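You operate a simulated robot arm through the tools that you are given. There is no shell and no other tool.

Carry out the task below with a simulated robot arm. There is one attempt and no reset: what you move stays moved.

JOB
Grease the red terminal of the white block under its cap.
Fine: red cap off, black brush with grease from the tin, brush back in its pot, cap pushed home again; drop nothing. Set down upright: red cap. A coat counts when it lies all over at full strength: go over it till it gets no stronger.

Only the result counts: the job must be done as asked and must still hold three seconds after the hand-in. Knocking over, shifting, dropping, spilling or breaking anything else fails it. Lids that push on must go on centred and level and be pressed home; caps that screw on are set level and turned clockwise until they are tight.

ROBOT AND FRAMES
A 7-joint arm with a two-finger parallel gripper, fixed in place. Base frame: the origin is at the foot of the arm, x ahead of it, y to its left, z up; the work surface is at about z = 0. Units: m, rad, N and s.
With the tool pointing down near the work surface it reaches from about 0.24 to 0.62 m from the base axis. Its first joint turns from -1.152 to 1.152 rad. Payload 2.6 kg.
The tool frame sits at the grasp point between the pads (the TCP): z along the fingers, y along the line on which they close. The tips reach 0.03 m beyond it. The gripper opens to 0.094 m. The fingers are 0.028 m wide and 0.01 m thick; the gripper's body (0.05 by 0.096 m) begins 0.055 m behind the TCP.
Orientation is told as [roll, pitch, yaw] about the base's x, y, z axes, in that order, counted from this pose: with the fingers straight down and closing along the base's y, the tool's x points along the base's -x, its y along +y and its z along -z.

CONTROLS
- The arm moves only by the tool step_arm. Its argument "increments" is a list of rows, each a list of 3 entries, a list of its own where there are three numbers: the shift along the tool's x, y, z in m, then the turn, a rotation vector about the tool's x, y, z in rad, then the opening, from 0 (shut) to 1 (fully open). In form: [[[tx, ty, tz], [ax, ay, az], hand], ...]. A call has 1 to 20 rows; each row is the pose to reach, as a shift and turn from the pose commanded when the call began, along the tool's axes at that moment. Each row takes 0.2 s and may step no farther than 0.05 m and 0.15 rad from the row before; otherwise, or with a gripper value out of range, the whole call is refused. A pose out of reach is approached as far as the arm can. The call stops where the force on the tool passes 40 N (or 10 N more than at its start, if that is more) or the arm is blocked; 0.2 s more then pass. Each finger travels about 0.072 m/s and halts on what it meets, pressing with about 29 N; the grip force reading is that of the motor and also rises with nothing between the fingers. The clock runs only during rows and for 0.2 s after the last one: add rows that repeat a pose to give the fingers time. It gives the time, the measured TCP pose, the force on the tool (base axes), the opening and the grip force at its end, in the units of the frame above (readings bear some noise), with the torque about the TCP (base axes, N m) and any sound that the robot's microphone picked up.
- Cameras (640 x 400 px; columns grow to the right, rows downward): "scene" is fixed at [0.0158, 0.4226, 0.554]; the picture's right is [-0.91, -0.42, 0.00], its down [-0.28, 0.59, -0.76] and it looks along [0.32, -0.69, -0.65] (base axes); focal length 214 px, centre (320, 200). "wrist" rides on the gripper at [0.076, 0.014, -0.102] in the tool frame; the picture's right is [-0.18, 0.98, 0.00], its down [-0.75, -0.14, -0.64] and it looks along [-0.63, -0.12, 0.77] (tool axes); focal length 243 px, centre (320, 200). There is no depth. A picture from a camera that has moved, and an enlarged one, comes with that camera's place and axes in the base frame and with its lens.
- get_image(camera): a new picture of that camera. It takes no simulated time.
- inspect(camera, box): a new picture of the part [left, top, right, bottom] of that camera's present view, enlarged. It takes no simulated time.
- sign_off(): hands the job in; it is judged then, once.

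Places have to be worked out from the pictures, the camera data and where the tool is seen. Open the gripper and draw the arm clear of the work before you hand the job in, unless the task says otherwise.

The tools are called after "Call:" as name(argument=value, ...) on one line, values as JSON. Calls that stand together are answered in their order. step_arm: Moves the arm, as the interface text tells. Its arguments: {"type":"object","properties":{"increments":{"type":"array"}},"required":["increments"]} The other tools are called the same way: get_image (camera) takes a picture; inspect (camera, box) takes an enlarged picture of a part of a camera's view; sign_off () hands the job in.

At the start:

```text
t: 0.0
position: [0.243, 0.1688, 0.4427]
tcp_rot: [-0.001, 0.0, -0.001]
ft_force: [0.1, 0.6, -0.8]
moment: [0.0, 0.04, 0.0]
width: 0.094
grasp_force: 0.0
```

scene: 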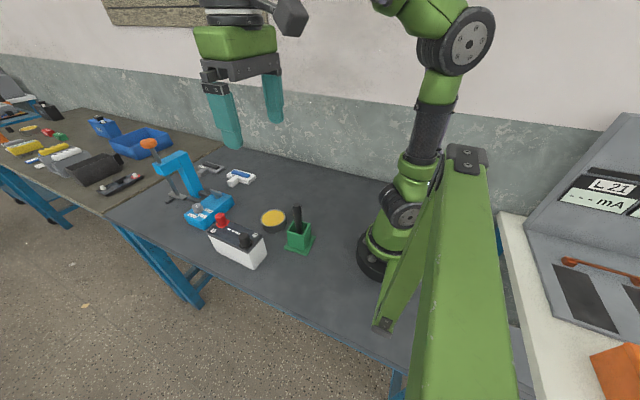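
wrist: 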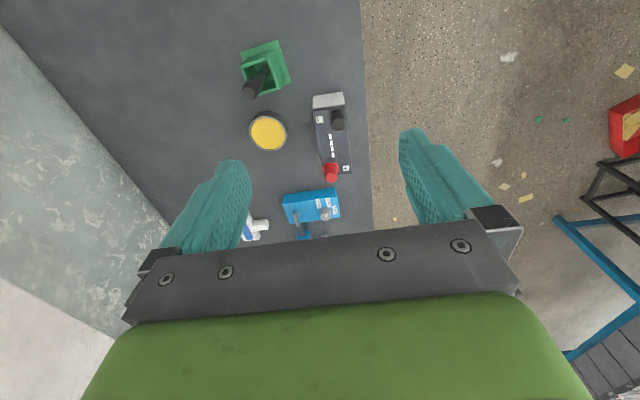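

I start with enlarged views of the work area to locate the battery, tin, pot and brush.

Call:
inspect(camera="scene", box=[160, 140, 340, 280])

Call:
inspect(camera="wrist", box=[220, 20, 380, 250])

```text
2.86 times, centred on (250, 210) of scene
camera zoom: at [0.0158, 0.4226, 0.554], right [-0.91, -0.42, 0.0], down [-0.28, 0.59, -0.76], along [0.32, -0.69, -0.65], focal length 613 px, centre (520, 171)
```

zoom: 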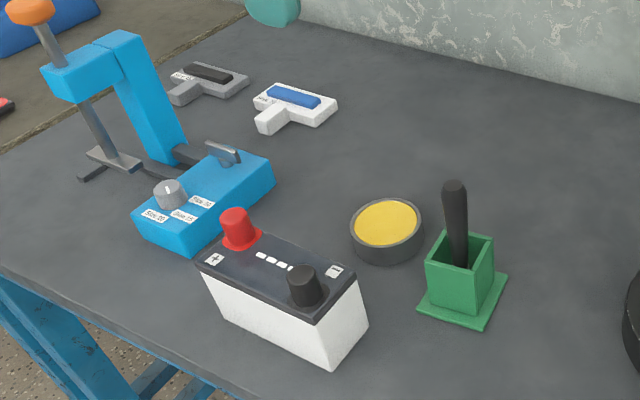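

```text
1.74 times, centred on (300, 135) of wrist
camera zoom: at [0.1673, 0.1814, 0.5438], right [0.18, 0.98, 0.0], down [0.75, -0.14, 0.64], along [0.63, -0.12, -0.77], focal length 422 px, centre (355, 313)
```

zoom: 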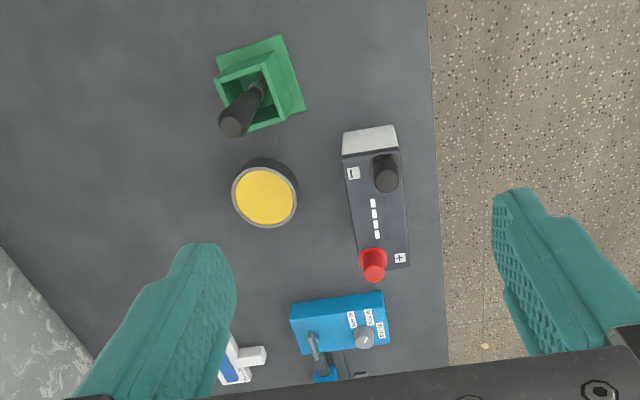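

Rough triangulation puts the red cap top near (0.456, 0.148, 0.125) with the battery's long axis mostly along x. I move closer at a safe height for a better view.

Call:
step_arm(increments=[[[-0.03, -0.005, 0.0275], [0, 0, 0], 1], [[-0.06, -0.01, 0.055], [0, 0, 0], 1], [[-0.09, -0.015, 0.0825], [0, 0, 0], 1], [[-0.117, -0.019, 0.11], [0, 0, 0], 1], [[-0.117, -0.019, 0.11], [0, 0, 0], 1]])

Call:
get_image(camera="wrist")

Call:
get_image(camera="scene")

```text
t: 1.2
position: [0.361, 0.1473, 0.3318]
tcp_rot: [0.002, 0.0, 0.0]
ft_force: [-0.8, -0.2, 0.0]
moment: [0.01, -0.03, 0.01]
width: 0.094
grasp_force: 0.0
```

```text
taken
camera wrist: at [0.2849, 0.1611, 0.4334], right [0.18, 0.98, 0.0], down [0.75, -0.14, 0.64], along [0.63, -0.12, -0.77], focal length 243 px, centre (320, 200)
```

wrist: 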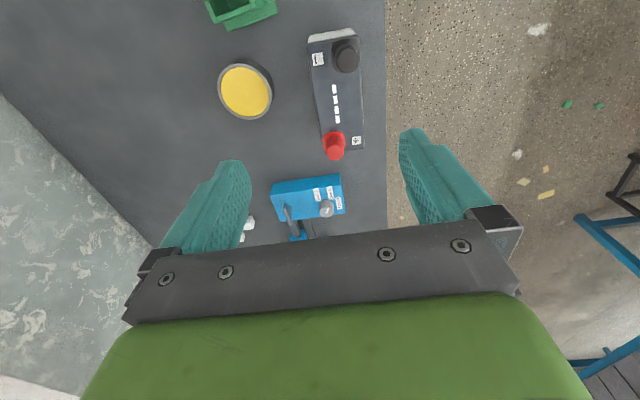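

```text
taken
```

scene: 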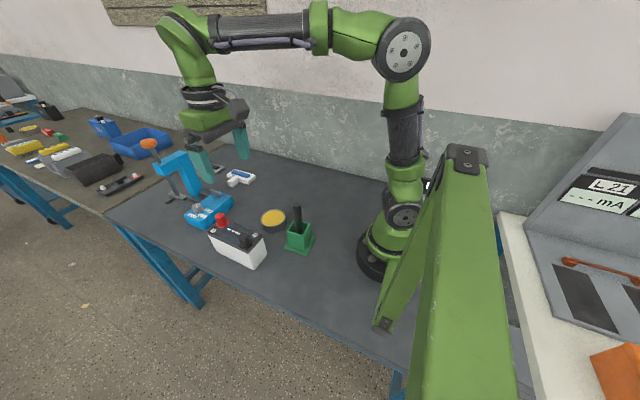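

The red cap is now nearer the centre. I enlarge this view for precise pixel positions.

Call:
inspect(camera="wrist", box=[280, 20, 400, 240])

Call:
inspect(camera="wrist", box=[200, 0, 380, 112])

Call:
inspect(camera="scene", box=[190, 195, 330, 283])

```text
1.82 times, centred on (340, 130) of wrist
camera zoom: at [0.2849, 0.1611, 0.4334], right [0.18, 0.98, 0.0], down [0.75, -0.14, 0.64], along [0.63, -0.12, -0.77], focal length 441 px, centre (284, 327)
```

zoom: 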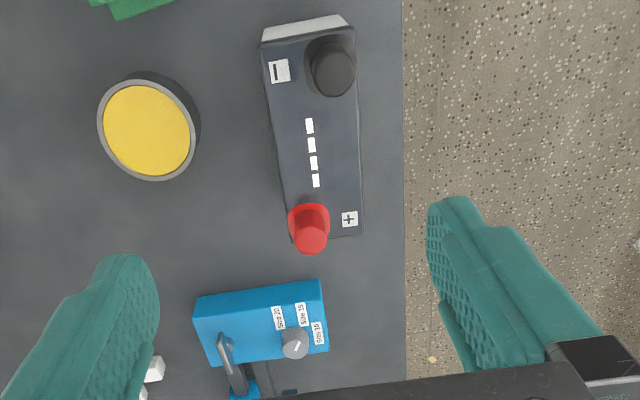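

```text
3.56 times, centred on (290, 56) of wrist
camera zoom: at [0.2849, 0.1611, 0.4334], right [0.18, 0.98, 0.0], down [0.75, -0.14, 0.64], along [0.63, -0.12, -0.77], focal length 863 px, centre (427, 712)
```

zoom: 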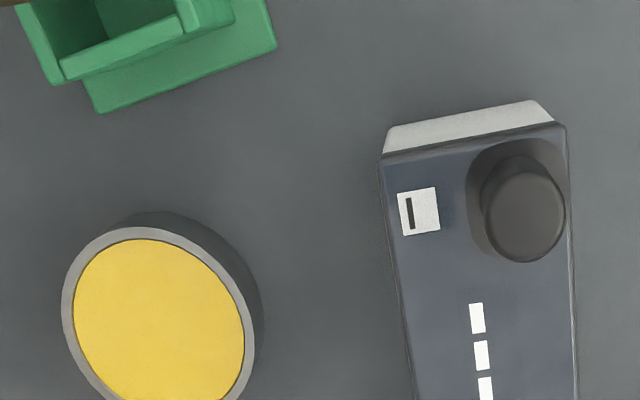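

```text
4.55 times, centred on (260, 239) of scene
camera zoom: at [0.0159, 0.4226, 0.554], right [-0.91, -0.42, 0.0], down [-0.28, 0.59, -0.76], along [0.32, -0.69, -0.65], focal length 975 px, centre (593, 23)
```

zoom: 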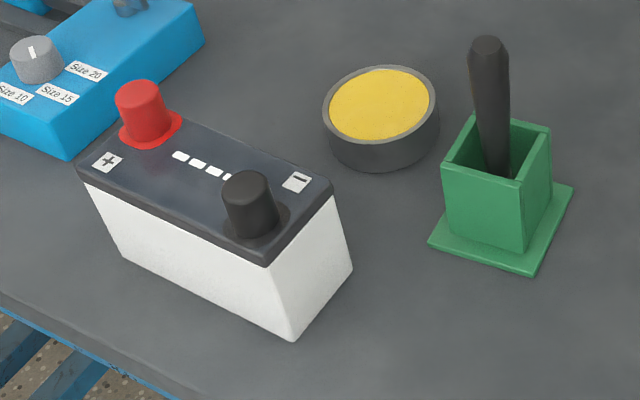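

I estimate the cap top at about (0.446, 0.151, 0.137). I hover above it to refine, keeping the fingertips about 5 cm higher than it.

Call:
step_arm(increments=[[[-0.03, 0.001, 0.03], [0, 0, 0], 1], [[-0.06, 0.002, 0.06], [0, 0, 0], 1], [[-0.085, 0.003, 0.085], [0, 0, 0], 1], [[-0.085, 0.004, 0.112], [0, 0, 0], 1], [[-0.085, 0.004, 0.112], [0, 0, 0], 1]])

Call:
get_image(camera="wrist")

Call:
inspect(camera="scene", box=[170, 130, 330, 280])

```text
t: 2.4
position: [0.4471, 0.1504, 0.2192]
tcp_rot: [0.0, 0.001, 0.0]
ft_force: [-0.6, 0.0, 0.4]
moment: [-0.01, 0.0, -0.03]
width: 0.0941
grasp_force: 0.0
```

```text
taken
camera wrist: at [0.3721, 0.1647, 0.3209], right [0.18, 0.98, 0.0], down [0.75, -0.14, 0.64], along [0.63, -0.12, -0.77], focal length 243 px, centre (320, 200)
```

wrist: 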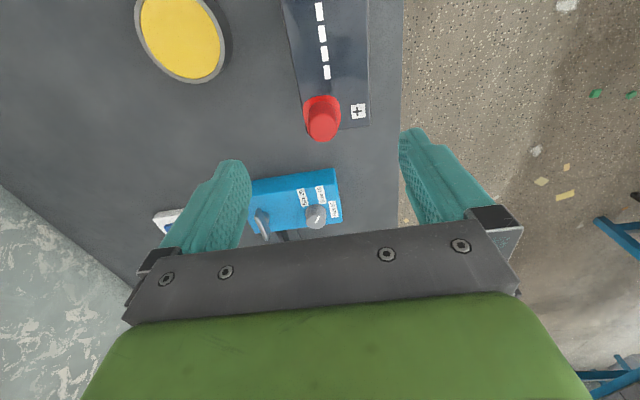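

```text
2.67 times, centred on (250, 205) of scene
camera zoom: at [0.0158, 0.4226, 0.554], right [-0.91, -0.42, 0.0], down [-0.28, 0.59, -0.76], along [0.32, -0.69, -0.65], focal length 572 px, centre (507, 187)
```

zoom: 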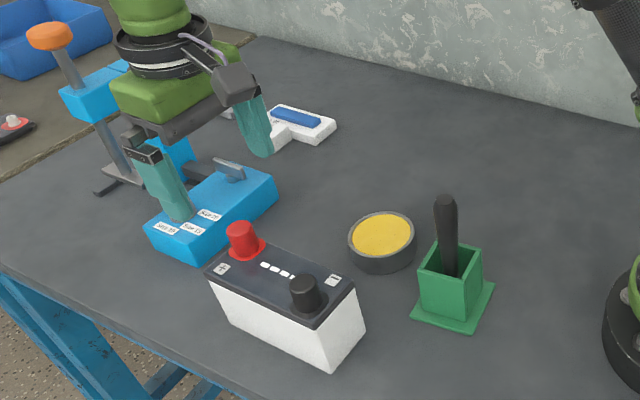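

Combining views, the cap sits at about (0.448, 0.152), its top at z≈0.134 and the battery top at z≈0.087. I lower partway so the open fingers straddle the cap, then check.

Call:
step_arm(increments=[[[0, 0.001, 0.03], [0, 0, 0], 1], [[0, 0.001, 0.06], [0, 0, 0], 1], [[0, 0.001, 0.075], [0, 0, 0], 1], [[0, 0.001, 0.075], [0, 0, 0], 1]])

Call:
get_image(camera="wrist")

Call:
inspect(camera="scene", box=[170, 170, 290, 280])

```text
t: 3.4
position: [0.4466, 0.1535, 0.145]
tcp_rot: [0.0, 0.001, 0.002]
ft_force: [-0.2, -0.3, -0.4]
moment: [-0.01, -0.02, 0.02]
width: 0.0941
grasp_force: 0.0
```

```text
taken
camera wrist: at [0.3709, 0.1668, 0.246], right [0.18, 0.98, 0.0], down [0.75, -0.14, 0.64], along [0.63, -0.12, -0.77], focal length 243 px, centre (320, 200)
```

wrist: 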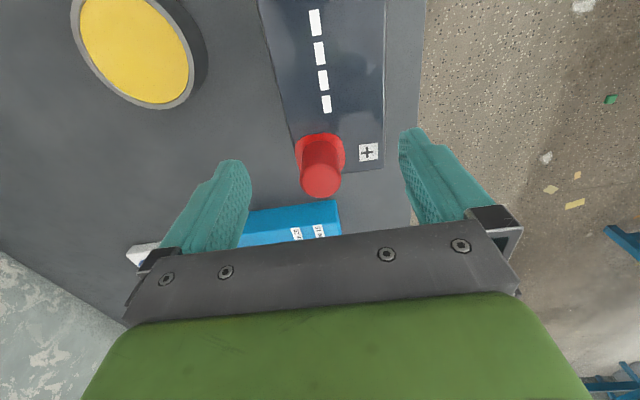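

```text
3.64 times, centred on (230, 225) of scene
camera zoom: at [0.0158, 0.4226, 0.554], right [-0.91, -0.42, 0.0], down [-0.28, 0.59, -0.76], along [0.32, -0.69, -0.65], focal length 780 px, centre (647, 109)
```

zoom: 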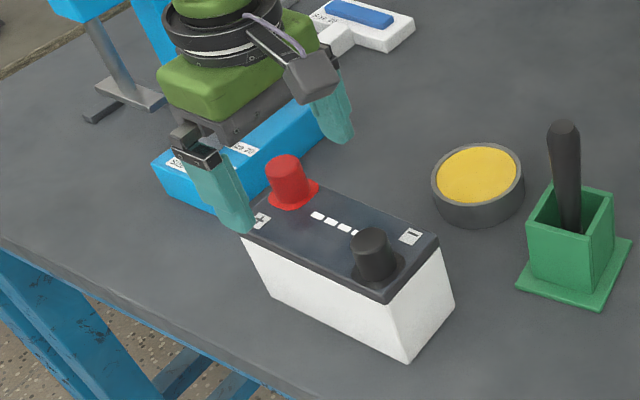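

The newest view suggests the battery top is nearer z≈0.097 and the cap top at 0.133, so the fingertips should stop near z≈0.106. I lower about 9 mm and close on the cap.

Call:
step_arm(increments=[[[-0.002, -0.001, 0.005], [0, 0, 0], 1], [[-0.002, -0.001, 0.009], [0, 0, 0], 1], [[-0.002, -0.001, 0.009], [0, 0, 0], 0.6], [[-0.002, -0.001, 0.009], [0, 0, 0], 0.5], [[-0.002, -0.001, 0.009], [0, 0, 0], 0.5]])

Call:
get_image(camera="wrist")

Call:
inspect(camera="scene", box=[190, 190, 270, 250])

```text
t: 4.6
position: [0.4485, 0.153, 0.1347]
tcp_rot: [0.0, 0.0, 0.0]
ft_force: [0.4, 0.6, -0.2]
moment: [0.03, -0.02, 0.0]
width: 0.0468
grasp_force: 0.0
```

```text
taken
camera wrist: at [0.3712, 0.1667, 0.2376], right [0.18, 0.98, 0.0], down [0.75, -0.14, 0.64], along [0.63, -0.12, -0.77], focal length 243 px, centre (320, 200)
```

wrist: 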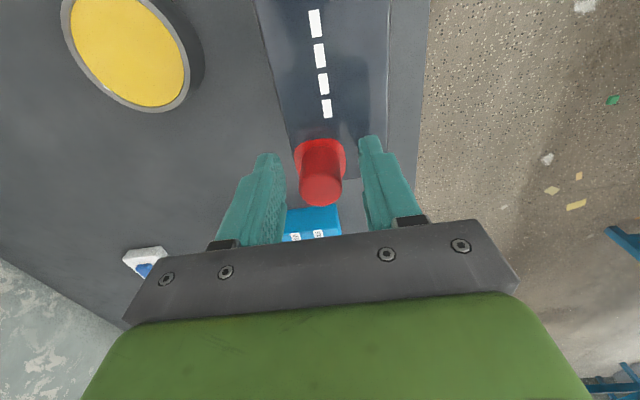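

```text
6.67 times, centred on (230, 220) of scene
camera zoom: at [0.0158, 0.4226, 0.554], right [-0.91, -0.42, 0.0], down [-0.28, 0.59, -0.76], along [0.32, -0.69, -0.65], focal length 1430 px, centre (920, 67)
```

zoom: 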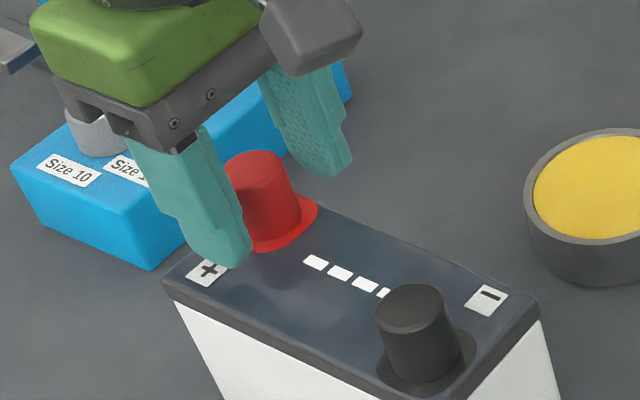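

The cap lies centred between the pads and the fingertips are clear of the battery top. I close the grip.

Call:
step_arm(increments=[[[0, 0, 0], [0, 0, 0], 0.3], [[0, 0, 0], [0, 0, 0], 0.1], [[0, 0, 0], [0, 0, 0], 0.1], [[0, 0, 0], [0, 0, 0], 0.1]])

Call:
inspect(camera="scene", box=[190, 190, 270, 250])

Call:
inspect(camera="wrist", box=[240, 90, 400, 250])

```text
t: 5.6
position: [0.4482, 0.1524, 0.1356]
tcp_rot: [0.0, -0.001, -0.001]
ft_force: [3.5, -2.7, -1.3]
moment: [-0.21, -0.06, 0.11]
width: 0.0246
grasp_force: 29.1
```

```text
6.67 times, centred on (230, 220) of scene
camera zoom: at [0.0158, 0.4226, 0.554], right [-0.91, -0.42, 0.0], down [-0.28, 0.59, -0.76], along [0.32, -0.69, -0.65], focal length 1430 px, centre (920, 67)
```

zoom: 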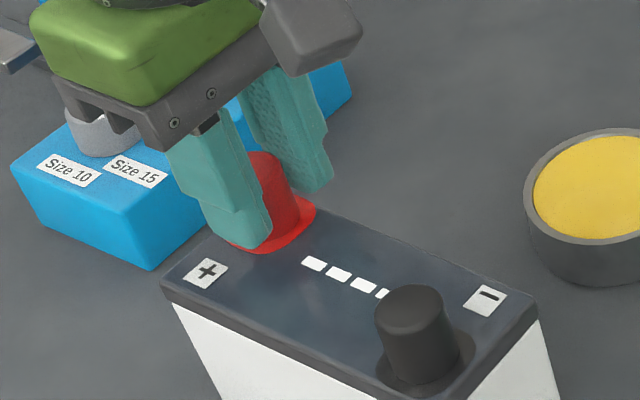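

```text
2.50 times, centred on (320, 170) of wrist
camera zoom: at [0.3714, 0.1664, 0.2375], right [0.18, 0.98, 0.0], down [0.75, -0.14, 0.64], along [0.63, -0.12, -0.77], focal length 606 px, centre (320, 275)
```

zoom: 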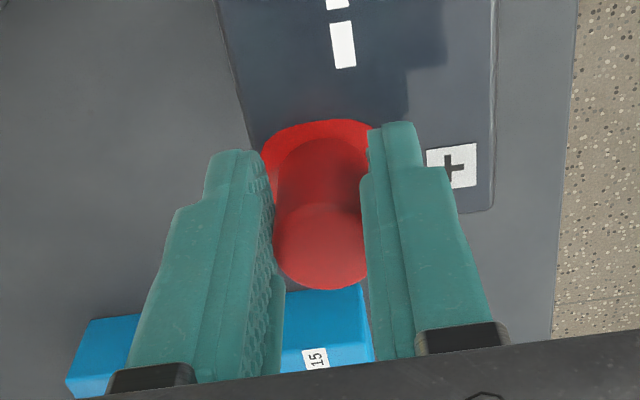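

The cap is gripped (width 24.6 mm, 29 N). I pull straight up in small steps.

Call:
step_arm(increments=[[[0, 0, -0.003], [0, 0, 0], 0.1], [[0, 0, -0.006], [0, 0, 0], 0.1], [[0, 0, -0.009], [0, 0, 0], 0.1], [[0, 0, -0.013], [0, 0, 0], 0.1], [[0, 0, -0.018], [0, 0, 0], 0.1], [[0, 0, -0.025], [0, 0, 0], 0.1]])

Call:
inspect(camera="scene", box=[180, 170, 290, 270])

Call:
inspect(camera="wrist", box=[240, 50, 400, 250])

```text
t: 7.0
position: [0.4475, 0.1537, 0.1626]
tcp_rot: [0.001, 0.0, 0.0]
ft_force: [-0.2, 0.7, -0.5]
moment: [0.02, -0.03, 0.0]
width: 0.0246
grasp_force: 28.8
```

```text
4.00 times, centred on (235, 220) of scene
camera zoom: at [0.0158, 0.4226, 0.554], right [-0.91, -0.42, 0.0], down [-0.28, 0.59, -0.76], along [0.32, -0.69, -0.65], focal length 858 px, centre (660, 120)
```

zoom: 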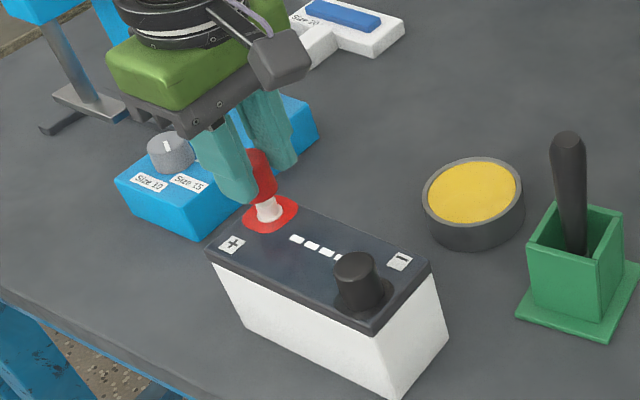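

```text
2.00 times, centred on (320, 150) of wrist
camera zoom: at [0.3718, 0.1672, 0.2637], right [0.18, 0.98, 0.0], down [0.75, -0.14, 0.64], along [0.63, -0.12, -0.77], focal length 485 px, centre (320, 300)
```

zoom: 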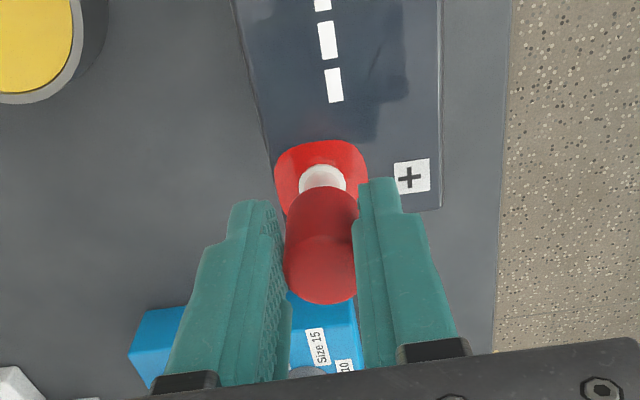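

The cap has come off, leaving its red base ring and a bare pale terminal post. I lift and carry it to clear table space near (0.46, 0.0), beyond the tin.

Call:
step_arm(increments=[[[0, 0, -0.03], [0, 0, 0], 0.1], [[0, 0, -0.05], [0, 0, 0], 0.1], [[-0.004, -0.04, -0.05], [0, 0, 0], 0.1], [[-0.008, -0.08, -0.05], [0, 0, 0], 0.1], [[-0.012, -0.12, -0.05], [0, 0, 0], 0.1], [[-0.012, -0.153, -0.04], [0, 0, 0], 0.1], [[-0.012, -0.153, 0.0], [0, 0, 0], 0.1], [[-0.012, -0.153, 0.04], [0, 0, 0], 0.1], [[-0.012, -0.153, 0.08], [0, 0, 0], 0.1], [[-0.012, -0.153, 0.1], [0, 0, 0], 0.1], [[-0.012, -0.153, 0.1], [0, 0, 0], 0.1]])

Call:
inspect(camera="scene", box=[180, 150, 320, 270])

Call:
get_image(camera="wrist")

```text
t: 9.4
position: [0.4582, -0.0014, 0.0615]
tcp_rot: [0.003, -0.002, 0.0]
ft_force: [0.3, 0.5, -0.5]
moment: [-0.01, 0.04, 0.02]
width: 0.0246
grasp_force: 29.1
```

```text
3.33 times, centred on (250, 210) of scene
camera zoom: at [0.0158, 0.4226, 0.554], right [-0.91, -0.42, 0.0], down [-0.28, 0.59, -0.76], along [0.32, -0.69, -0.65], focal length 715 px, centre (553, 167)
```

zoom: 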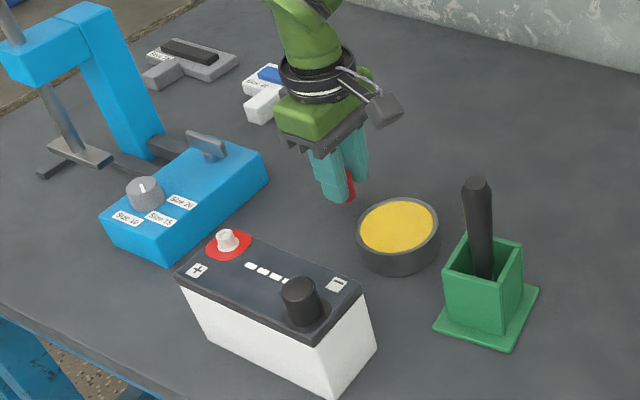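

```text
taken
camera wrist: at [0.3822, 0.0126, 0.1634], right [0.18, 0.98, 0.0], down [0.75, -0.14, 0.64], along [0.63, -0.12, -0.77], focal length 243 px, centre (320, 200)
```

wrist: 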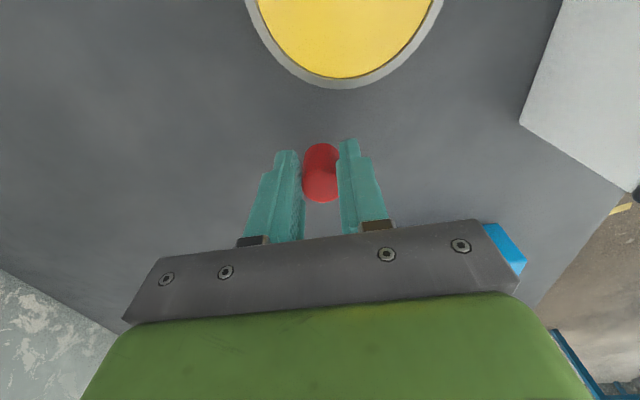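

The spot below is clear. I lower to just above the expected contact height, then step down finely.

Call:
step_arm(increments=[[[0, 0, 0.01], [0, 0, 0], 0.1], [[0, 0, 0.018], [0, 0, 0], 0.1], [[0, 0, 0.021], [0, 0, 0], 0.1], [[0, 0, 0.021], [0, 0, 0], 0.1]])

Call:
inspect(camera="scene", box=[225, 160, 295, 220])

Call:
inspect(camera="wrist", box=[260, 100, 380, 220])

Call:
inspect(camera="scene", box=[205, 205, 255, 245])

```text
t: 10.4
position: [0.4616, -0.0018, 0.0418]
tcp_rot: [-0.001, -0.005, 0.0]
ft_force: [-6.0, -2.5, 24.9]
moment: [-0.05, -0.04, -0.04]
width: 0.0246
grasp_force: 29.5
```

```text
6.67 times, centred on (260, 190) of scene
camera zoom: at [0.0157, 0.4226, 0.554], right [-0.91, -0.42, 0.0], down [-0.28, 0.59, -0.76], along [0.32, -0.69, -0.65], focal length 1430 px, centre (720, 267)
```

zoom: 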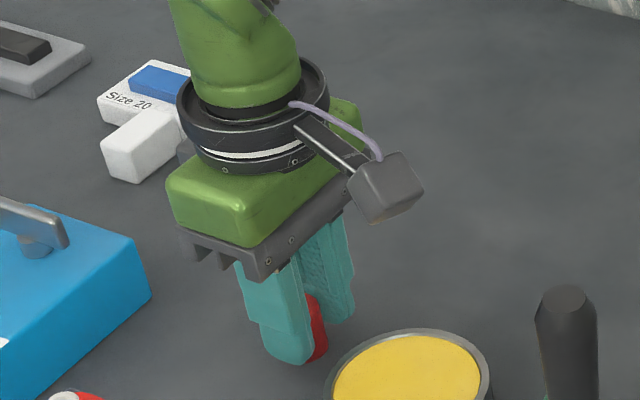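

```text
3.33 times, centred on (320, 160) of wrist
camera zoom: at [0.3844, 0.0125, 0.1434], right [0.18, 0.98, 0.0], down [0.75, -0.14, 0.65], along [0.63, -0.12, -0.76], focal length 809 px, centre (320, 333)
```

zoom: 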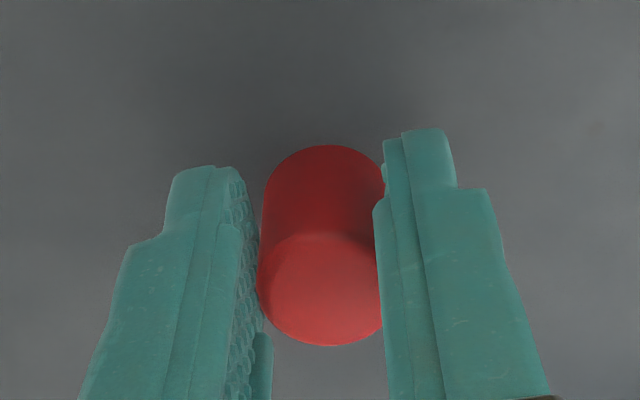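

```text
10.00 times, centred on (230, 225) of scene
camera zoom: at [0.0157, 0.4226, 0.554], right [-0.91, -0.42, 0.0], down [-0.28, 0.59, -0.76], along [0.32, -0.69, -0.65], focal length 2145 px, centre (1220, -50)
```

zoom: 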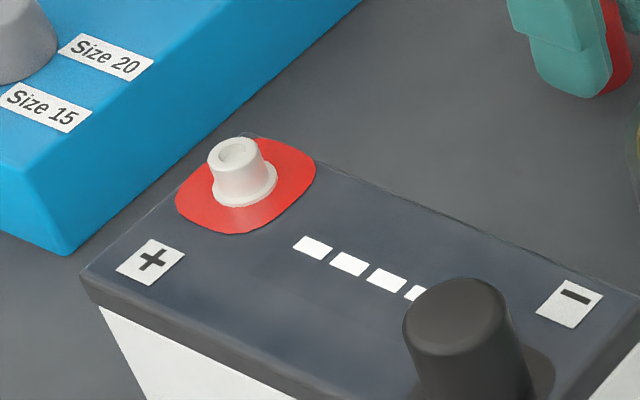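

Contact at TCP z≈0.042 with 25 N, so the cap bottom is ~0.042 below the TCP. I back off 2 mm to relieve pressure, then open a little.

Call:
step_arm(increments=[[[0, 0, -0.001], [0, 0, 0], 0.1], [[0, 0, -0.002], [0, 0, 0], 0.1], [[0, 0, -0.002], [0, 0, 0], 0.1]])

```text
t: 11.2
position: [0.4601, -0.0003, 0.0412]
tcp_rot: [-0.001, 0.0, 0.0]
ft_force: [4.1, -2.9, 10.1]
moment: [-0.17, -0.38, -0.02]
width: 0.0246
grasp_force: 29.0
```

Still 10 N of contact; I rise half a millimetre more, then open the fingers gently.

Call:
step_arm(increments=[[[0, 0, -0.0007], [0, 0, 0], 0.1], [[0, 0, -0.0007], [0, 0, 0], 0.1]])

```text
t: 11.8
position: [0.4599, -0.0006, 0.0413]
tcp_rot: [0.003, 0.002, 0.0]
ft_force: [2.2, -1.0, 3.7]
moment: [0.0, -0.15, 0.0]
width: 0.0249
grasp_force: 28.9
```

Force is down to ~4 N with the cap standing on the table. I open.

Call:
step_arm(increments=[[[0, 0, 0], [0, 0, 0], 0.35], [[0, 0, 0], [0, 0, 0], 0.6], [[0, 0, 0], [0, 0, 0], 0.8], [[0, 0, 0], [0, 0, 0], 0.8]])

Call:
inspect(camera="wrist", box=[240, 80, 400, 220])

Call:
inspect(camera="scene", box=[225, 160, 295, 220])

```text
t: 12.8
position: [0.4598, -0.0016, 0.0439]
tcp_rot: [0.0, -0.001, 0.001]
ft_force: [0.9, -0.5, 0.3]
moment: [0.02, 0.01, 0.06]
width: 0.0753
grasp_force: 0.0
```

```text
2.86 times, centred on (320, 150) of wrist
camera zoom: at [0.3835, 0.0131, 0.1444], right [0.18, 0.98, 0.0], down [0.75, -0.14, 0.64], along [0.63, -0.12, -0.77], focal length 693 px, centre (320, 343)
```

zoom: 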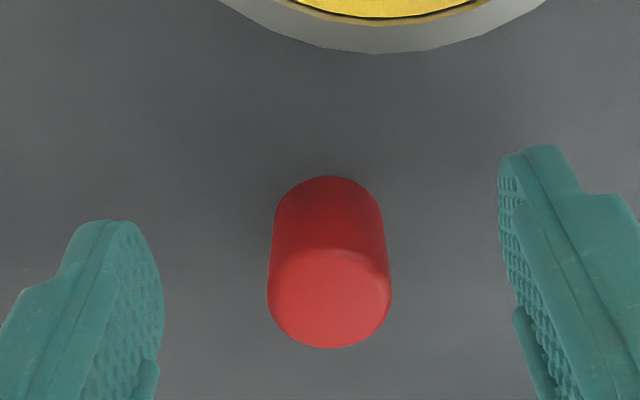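

```text
6.67 times, centred on (260, 190) of scene
camera zoom: at [0.0158, 0.4226, 0.554], right [-0.91, -0.42, 0.0], down [-0.28, 0.59, -0.76], along [0.32, -0.69, -0.65], focal length 1430 px, centre (720, 267)
```

zoom: 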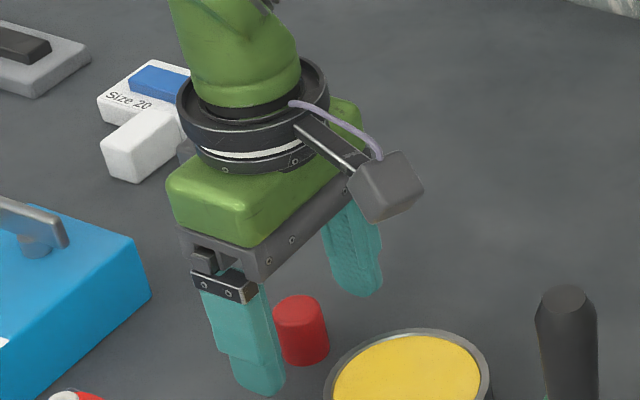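

The cap stands upright on the table. I rise and go to hover above the brush, estimated at about (0.252, 0.063) with its top at z≈0.173.

Call:
step_arm(increments=[[[0, 0, -0.05], [0, 0, 0], 0.8], [[0, 0, -0.1], [0, 0, 0], 0.8], [[0, 0, -0.15], [0, 0, 0], 0.8], [[0, 0, -0.2], [0, 0, 0], 0.8], [[0.045, 0.013, -0.2], [0, 0, 0], 0.8], [[0.09, 0.026, -0.2], [0, 0, 0], 0.8], [[0.135, 0.039, -0.2], [0, 0, 0], 0.8], [[0.175, 0.052, -0.2], [0, 0, 0], 0.8], [[0.206, 0.064, -0.2], [0, 0, 0], 0.8], [[0.206, 0.064, -0.2], [0, 0, 0], 0.8]])

Call:
get_image(camera="wrist")

Call:
inspect(camera="scene", box=[220, 150, 360, 270])

```text
t: 15.0
position: [0.2529, 0.0644, 0.2424]
tcp_rot: [-0.001, 0.001, -0.001]
ft_force: [0.0, -0.7, -1.3]
moment: [-0.01, -0.01, 0.02]
width: 0.0753
grasp_force: 0.0
```

```text
taken
camera wrist: at [0.1767, 0.0793, 0.3445], right [0.18, 0.98, 0.0], down [0.75, -0.14, 0.64], along [0.63, -0.12, -0.77], focal length 243 px, centre (320, 200)
```

wrist: 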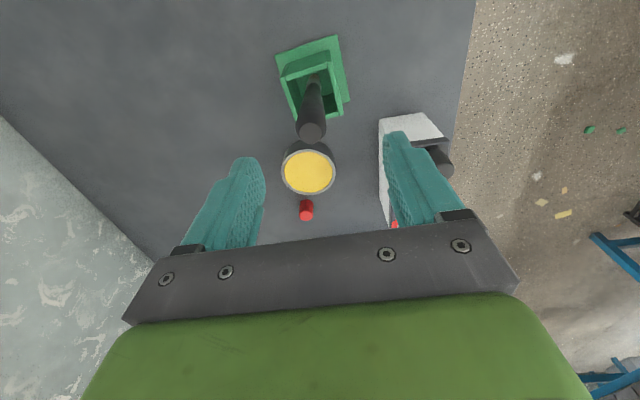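

```text
3.33 times, centred on (290, 210) of scene
camera zoom: at [0.0158, 0.4226, 0.554], right [-0.91, -0.42, 0.0], down [-0.28, 0.59, -0.76], along [0.32, -0.69, -0.65], focal length 715 px, centre (420, 167)
```

zoom: 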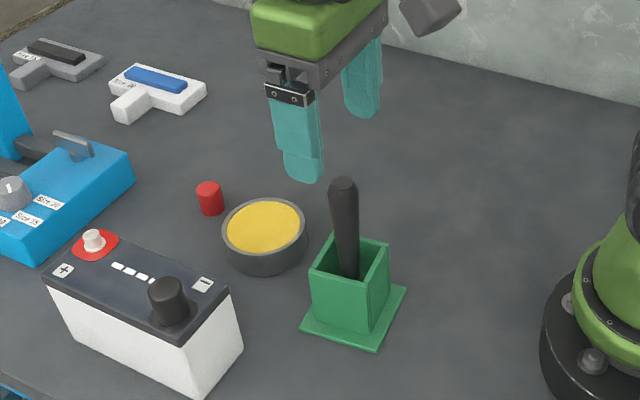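

The views agree that the brush stands upright near (0.254, 0.059), its top at z≈0.167. I lower so the fingers straddle the handle and check.

Call:
step_arm(increments=[[[-0.001, -0.005, 0.01], [0, 0, 0], 0.8], [[-0.001, -0.005, 0.035], [0, 0, 0], 0.8], [[-0.001, -0.005, 0.053], [0, 0, 0], 0.8], [[-0.001, -0.005, 0.053], [0, 0, 0], 0.8]])

Call:
get_image(camera="wrist")

Call:
inspect(camera="scene", box=[250, 170, 340, 260])

```text
t: 16.0
position: [0.255, 0.0589, 0.1868]
tcp_rot: [-0.001, 0.001, 0.001]
ft_force: [-0.5, 0.7, -0.1]
moment: [0.01, 0.01, -0.04]
width: 0.0752
grasp_force: 0.1
```

```text
taken
camera wrist: at [0.1788, 0.0733, 0.2898], right [0.18, 0.98, 0.0], down [0.75, -0.14, 0.64], along [0.63, -0.12, -0.77], focal length 243 px, centre (320, 200)
```

wrist: 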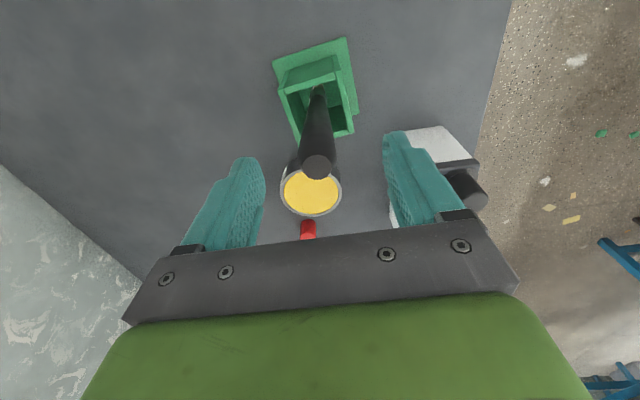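

```text
4.44 times, centred on (295, 215) of scene
camera zoom: at [0.0158, 0.4226, 0.554], right [-0.91, -0.42, 0.0], down [-0.28, 0.59, -0.76], along [0.32, -0.69, -0.65], focal length 953 px, centre (431, 133)
```

zoom: 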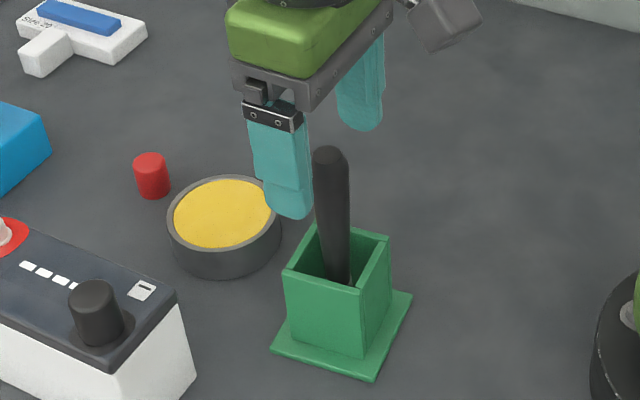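

The brush top triangulates to about (0.251, 0.059, 0.172). I shift 3 mm back, lower to TCP z≈0.15 and close on the handle.

Call:
step_arm(increments=[[[0.003, 0, 0.015], [0, 0, 0], 0.8], [[0.003, 0, 0.03], [0, 0, 0], 0.8], [[0.003, 0, 0.041], [0, 0, 0], 0.8], [[0.003, 0, 0.041], [0, 0, 0], 0.6], [[0.003, 0, 0.041], [0, 0, 0], 0.4], [[0.003, 0, 0.041], [0, 0, 0], 0.4]])

Call:
get_image(camera="wrist")

Call:
inspect(camera="scene", box=[250, 170, 340, 260])

```text
t: 17.4
position: [0.251, 0.0587, 0.1475]
tcp_rot: [0.001, -0.001, 0.0]
ft_force: [-0.4, -0.2, -0.2]
moment: [-0.01, 0.0, -0.03]
width: 0.0376
grasp_force: 0.0
```

```text
taken
camera wrist: at [0.1754, 0.0728, 0.2493], right [0.18, 0.98, 0.0], down [0.75, -0.14, 0.64], along [0.63, -0.12, -0.77], focal length 243 px, centre (320, 200)
```

wrist: 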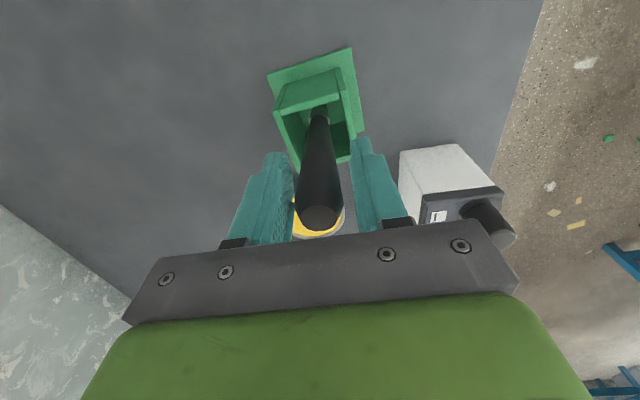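

```text
4.44 times, centred on (295, 215) of scene
camera zoom: at [0.0158, 0.4226, 0.554], right [-0.91, -0.42, 0.0], down [-0.28, 0.59, -0.76], along [0.32, -0.69, -0.65], focal length 953 px, centre (431, 133)
```

zoom: 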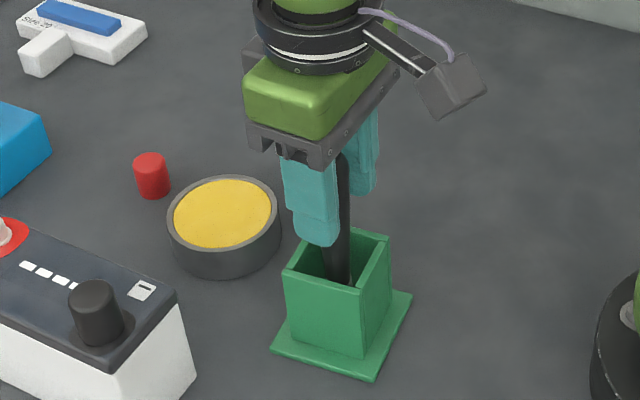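

The handle is centred between the fingers. I close the grip.

Call:
step_arm(increments=[[[0, 0, 0], [0, 0, 0], 0.2], [[0, 0, 0], [0, 0, 0], 0.05], [[0, 0, 0], [0, 0, 0], 0.05], [[0, 0, 0], [0, 0, 0], 0.05]])

Call:
inspect(camera="wrist", box=[240, 30, 400, 240])

Call:
inspect(camera="scene", box=[260, 190, 330, 260])

```text
t: 18.4
position: [0.2514, 0.0589, 0.1473]
tcp_rot: [-0.001, 0.002, 0.0]
ft_force: [-0.8, 0.2, -0.5]
moment: [0.0, -0.01, 0.02]
width: 0.0245
grasp_force: 29.3
```

```text
1.90 times, centred on (320, 135) of wrist
camera zoom: at [0.1754, 0.0728, 0.2493], right [0.18, 0.98, 0.0], down [0.75, -0.14, 0.64], along [0.63, -0.12, -0.77], focal length 462 px, centre (320, 324)
```

zoom: 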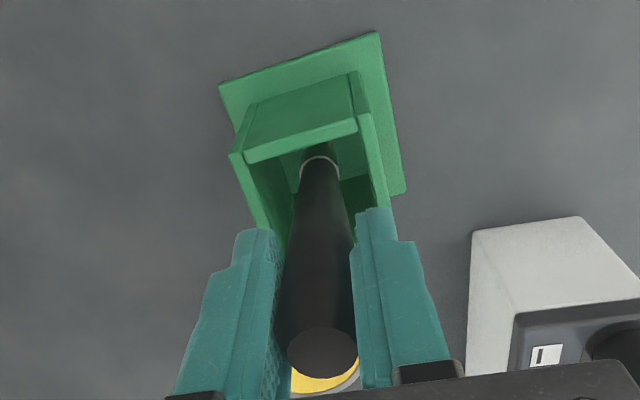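

```text
5.71 times, centred on (295, 225) of scene
camera zoom: at [0.0158, 0.4226, 0.554], right [-0.91, -0.42, 0.0], down [-0.28, 0.59, -0.76], along [0.32, -0.69, -0.65], focal length 1226 px, centre (463, 57)
```

zoom: 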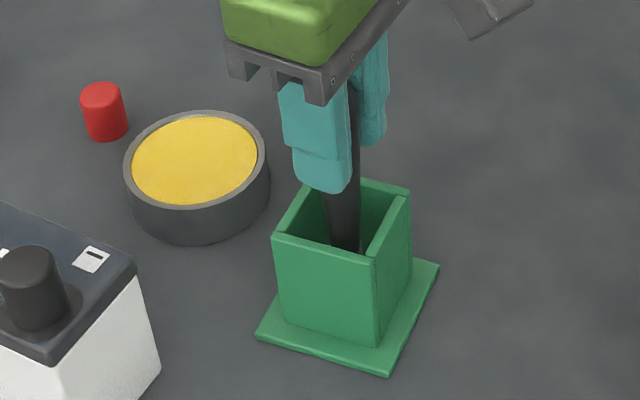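

The handle is held (29 N). I lift the brush straight up out of the pot.

Call:
step_arm(increments=[[[0, 0, -0.01], [0, 0, 0], 0.05], [[0, 0, -0.03], [0, 0, 0], 0.05], [[0, 0, -0.06], [0, 0, 0], 0.05], [[0, 0, -0.09], [0, 0, 0], 0.05], [[0, 0, -0.12], [0, 0, 0], 0.05], [[0, 0, -0.13], [0, 0, 0], 0.05], [[0, 0, -0.13], [0, 0, 0], 0.05]])

Call:
inspect(camera="wrist", box=[240, 0, 400, 240])

Call:
inspect(camera="scene", box=[250, 130, 350, 260])

```text
t: 20.0
position: [0.2517, 0.0595, 0.28]
tcp_rot: [0.0, 0.0, 0.001]
ft_force: [0.2, 0.3, -0.6]
moment: [0.02, 0.01, 0.01]
width: 0.0243
grasp_force: 28.8
```

```text
1.67 times, centred on (320, 120) of wrist
camera zoom: at [0.1752, 0.0728, 0.3815], right [0.18, 0.98, 0.0], down [0.75, -0.14, 0.64], along [0.63, -0.12, -0.77], focal length 404 px, centre (320, 333)
```

zoom: 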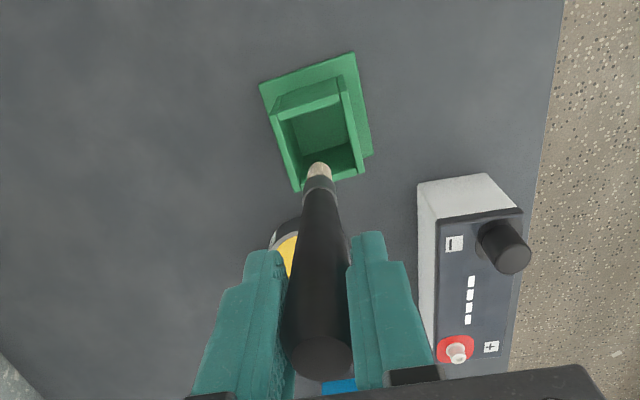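

```text
3.08 times, centred on (300, 195) of scene
camera zoom: at [0.0158, 0.4226, 0.554], right [-0.91, -0.42, 0.0], down [-0.28, 0.59, -0.76], along [0.32, -0.69, -0.65], focal length 660 px, centre (382, 215)
```

zoom: 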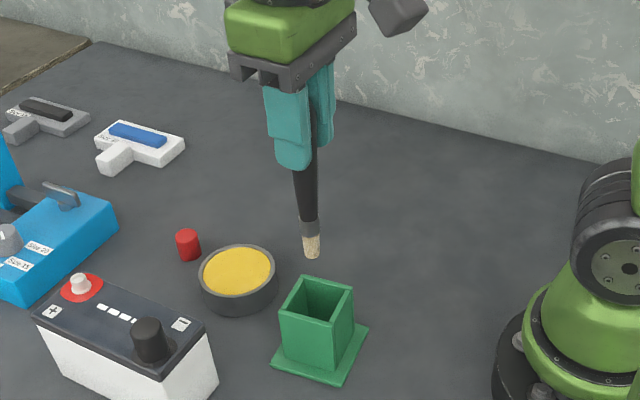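

The brush is out of the pot, its bristle tip about 0.143 below the TCP. I carry it over the tin at about (0.3745, 0.0245) and lower until the tip is ~2 cm above the rim.

Call:
step_arm(increments=[[[-0.035, -0.01, 0], [0, 0, 0], 0.05], [[-0.07, -0.02, 0], [0, 0, 0], 0.05], [[-0.105, -0.03, 0], [0, 0, 0], 0.05], [[-0.1235, -0.0345, 0], [0, 0, 0], 0.05], [[-0.1235, -0.0345, 0.04], [0, 0, 0], 0.05], [[-0.1235, -0.0345, 0.07], [0, 0, 0], 0.05], [[-0.1235, -0.0345, 0.07], [0, 0, 0], 0.05]])

Call:
inspect(camera="wrist", box=[240, 0, 400, 240])

Call:
inspect(camera="scene", box=[230, 160, 320, 250])

```text
t: 21.6
position: [0.3745, 0.0236, 0.2083]
tcp_rot: [0.001, -0.001, 0.0]
ft_force: [0.4, -0.2, -1.4]
moment: [0.0, 0.0, -0.01]
width: 0.0242
grasp_force: 29.0
```

```text
1.67 times, centred on (320, 120) of wrist
camera zoom: at [0.2993, 0.0374, 0.3097], right [0.18, 0.98, 0.0], down [0.75, -0.14, 0.64], along [0.63, -0.12, -0.77], focal length 404 px, centre (320, 333)
```

zoom: 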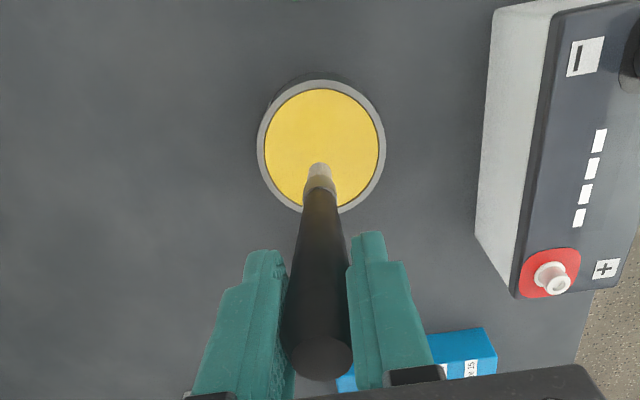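

```text
4.44 times, centred on (275, 205) of scene
camera zoom: at [0.0158, 0.4226, 0.554], right [-0.91, -0.42, 0.0], down [-0.28, 0.59, -0.76], along [0.32, -0.69, -0.65], focal length 953 px, centre (520, 178)
```

zoom: 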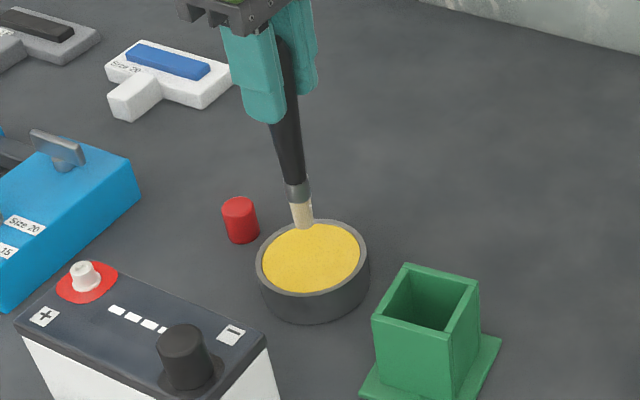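

Tip is at z≈0.069, centred over the tin. I lower about 4.6 cm to dip the bristles ~1 cm into the grease, and check the force.

Call:
step_arm(increments=[[[0, 0, 0.02], [0, 0, 0], 0.05], [[0, 0, 0.034], [0, 0, 0], 0.05], [[0, 0, 0.04], [0, 0, 0], 0.05], [[0, 0, 0.043], [0, 0, 0], 0.05], [[0, 0, 0.046], [0, 0, 0], 0.05], [[0, 0, 0.046], [0, 0, 0], 0.05]])

Call:
inspect(camera="wrist", box=[260, 60, 380, 180])

Call:
inspect(camera="scene", box=[250, 180, 310, 240])

```text
t: 23.0
position: [0.3783, 0.0244, 0.1638]
tcp_rot: [0.002, -0.007, 0.001]
ft_force: [0.8, 0.2, 34.0]
moment: [-0.03, -0.16, -0.02]
width: 0.0239
grasp_force: 29.2
```

```text
3.33 times, centred on (320, 120) of wrist
camera zoom: at [0.3008, 0.038, 0.2656], right [0.18, 0.98, 0.0], down [0.75, -0.14, 0.65], along [0.64, -0.12, -0.76], focal length 809 px, centre (320, 467)
```

zoom: 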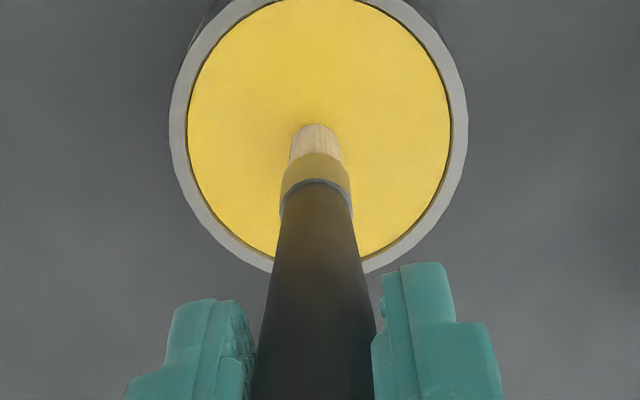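

```text
6.67 times, centred on (280, 210) of scene
camera zoom: at [0.0157, 0.4226, 0.5541], right [-0.91, -0.42, 0.0], down [-0.28, 0.59, -0.76], along [0.32, -0.69, -0.65], focal length 1430 px, centre (587, 133)
```

zoom: 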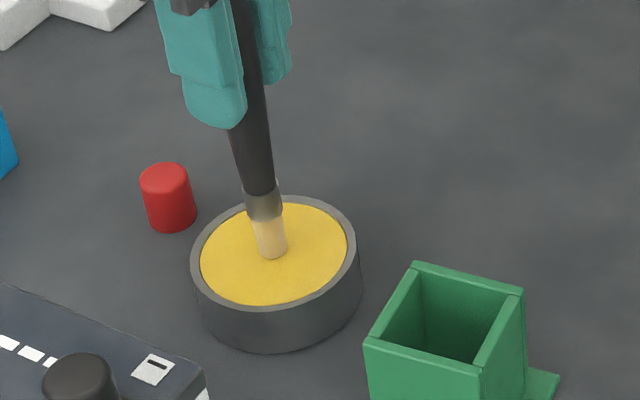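

The tip meets the grease surface firmly (34 N), which is more than needed. I ease up a few millimetres to relieve it and then check whether the bristles are loaded.

Call:
step_arm(increments=[[[0, 0, -0.002], [0, 0, 0], 0.05], [[0, 0, -0.003], [0, 0, 0], 0.05], [[0, 0, -0.003], [0, 0, 0], 0.05]])

Call:
inspect(camera="scene", box=[250, 180, 310, 240])

```text
t: 23.8
position: [0.3756, 0.0245, 0.1642]
tcp_rot: [0.001, 0.003, 0.001]
ft_force: [0.5, 0.7, 3.8]
moment: [-0.01, -0.2, -0.01]
width: 0.0242
grasp_force: 29.1
```

```text
6.67 times, centred on (280, 210) of scene
camera zoom: at [0.0158, 0.4226, 0.554], right [-0.91, -0.42, 0.0], down [-0.28, 0.59, -0.76], along [0.32, -0.69, -0.65], focal length 1430 px, centre (587, 133)
```

zoom: 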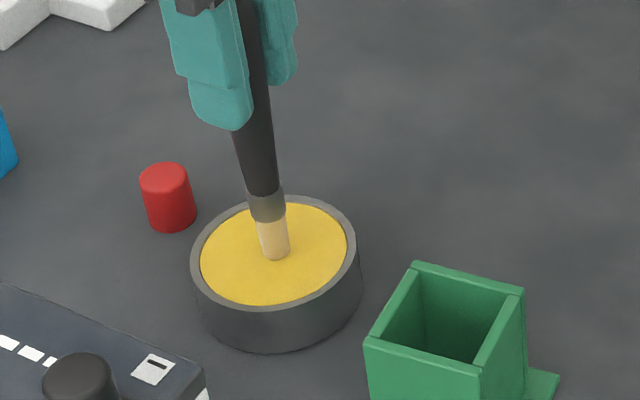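

Force is now ~4 N. I lift a few centimetres and look at whether the bristles carry grease.

Call:
step_arm(increments=[[[0, 0, -0.02], [0, 0, 0], 0.05], [[0, 0, -0.04], [0, 0, 0], 0.05], [[0, 0, -0.04], [0, 0, 0], 0.05]])

Call:
inspect(camera="scene", box=[250, 170, 310, 230])

Call:
inspect(camera="wrist", box=[260, 40, 380, 160])

```text
t: 24.6
position: [0.3754, 0.022, 0.2054]
tcp_rot: [0.0, 0.0, 0.0]
ft_force: [-0.6, 0.1, -0.5]
moment: [-0.01, 0.01, -0.01]
width: 0.0241
grasp_force: 29.1
```

```text
6.67 times, centred on (280, 200) of scene
camera zoom: at [0.0158, 0.4226, 0.554], right [-0.91, -0.42, 0.0], down [-0.28, 0.59, -0.76], along [0.32, -0.69, -0.65], focal length 1430 px, centre (587, 200)
```

zoom: 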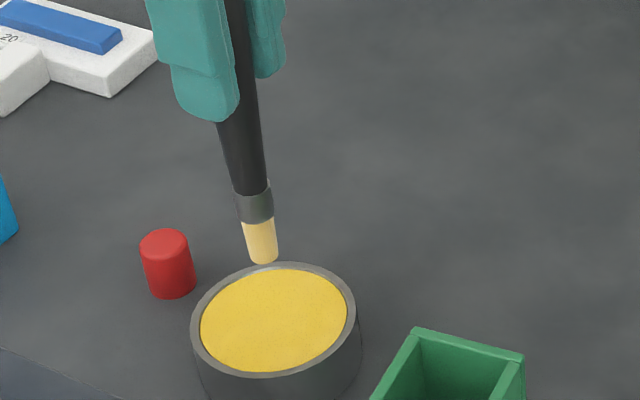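

```text
3.33 times, centred on (320, 100) of wrist
camera zoom: at [0.299, 0.0365, 0.308], right [0.18, 0.98, 0.0], down [0.75, -0.14, 0.64], along [0.63, -0.12, -0.77], focal length 809 px, centre (320, 533)
```

zoom: 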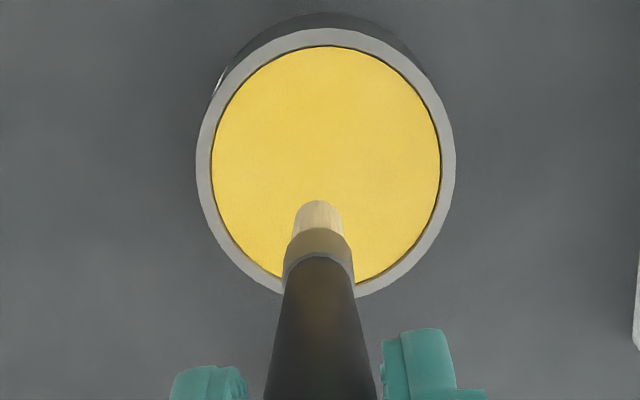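

The bristles look a bit yellower; I zoom in more to judge.

Call:
inspect(camera="scene", box=[266, 195, 286, 212])

Call:
inspect(camera="wrist", box=[300, 60, 340, 85])

```text
16.00 times, centred on (276, 204) of scene
camera zoom: at [0.0158, 0.4226, 0.554], right [-0.91, -0.42, 0.0], down [-0.28, 0.59, -0.76], along [0.32, -0.69, -0.65], focal length 3432 px, centre (1024, 144)
```

zoom: 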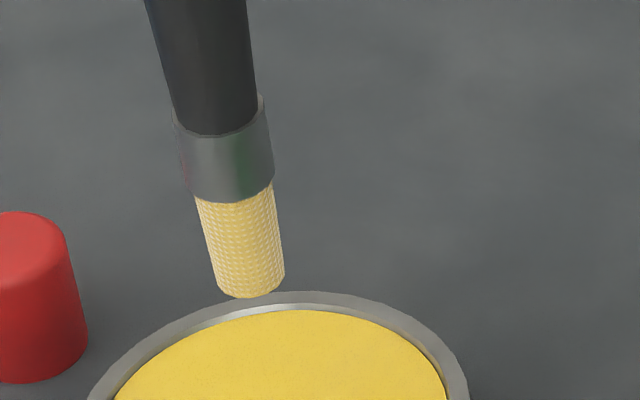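

```text
16.00 times, centred on (320, 72) of wrist
camera zoom: at [0.299, 0.0365, 0.308], right [0.18, 0.98, 0.0], down [0.75, -0.14, 0.64], along [0.63, -0.12, -0.77], focal length 3882 px, centre (320, 2240)
```

zoom: 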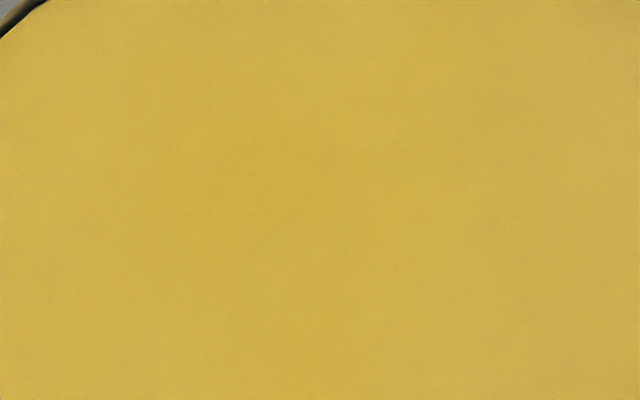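

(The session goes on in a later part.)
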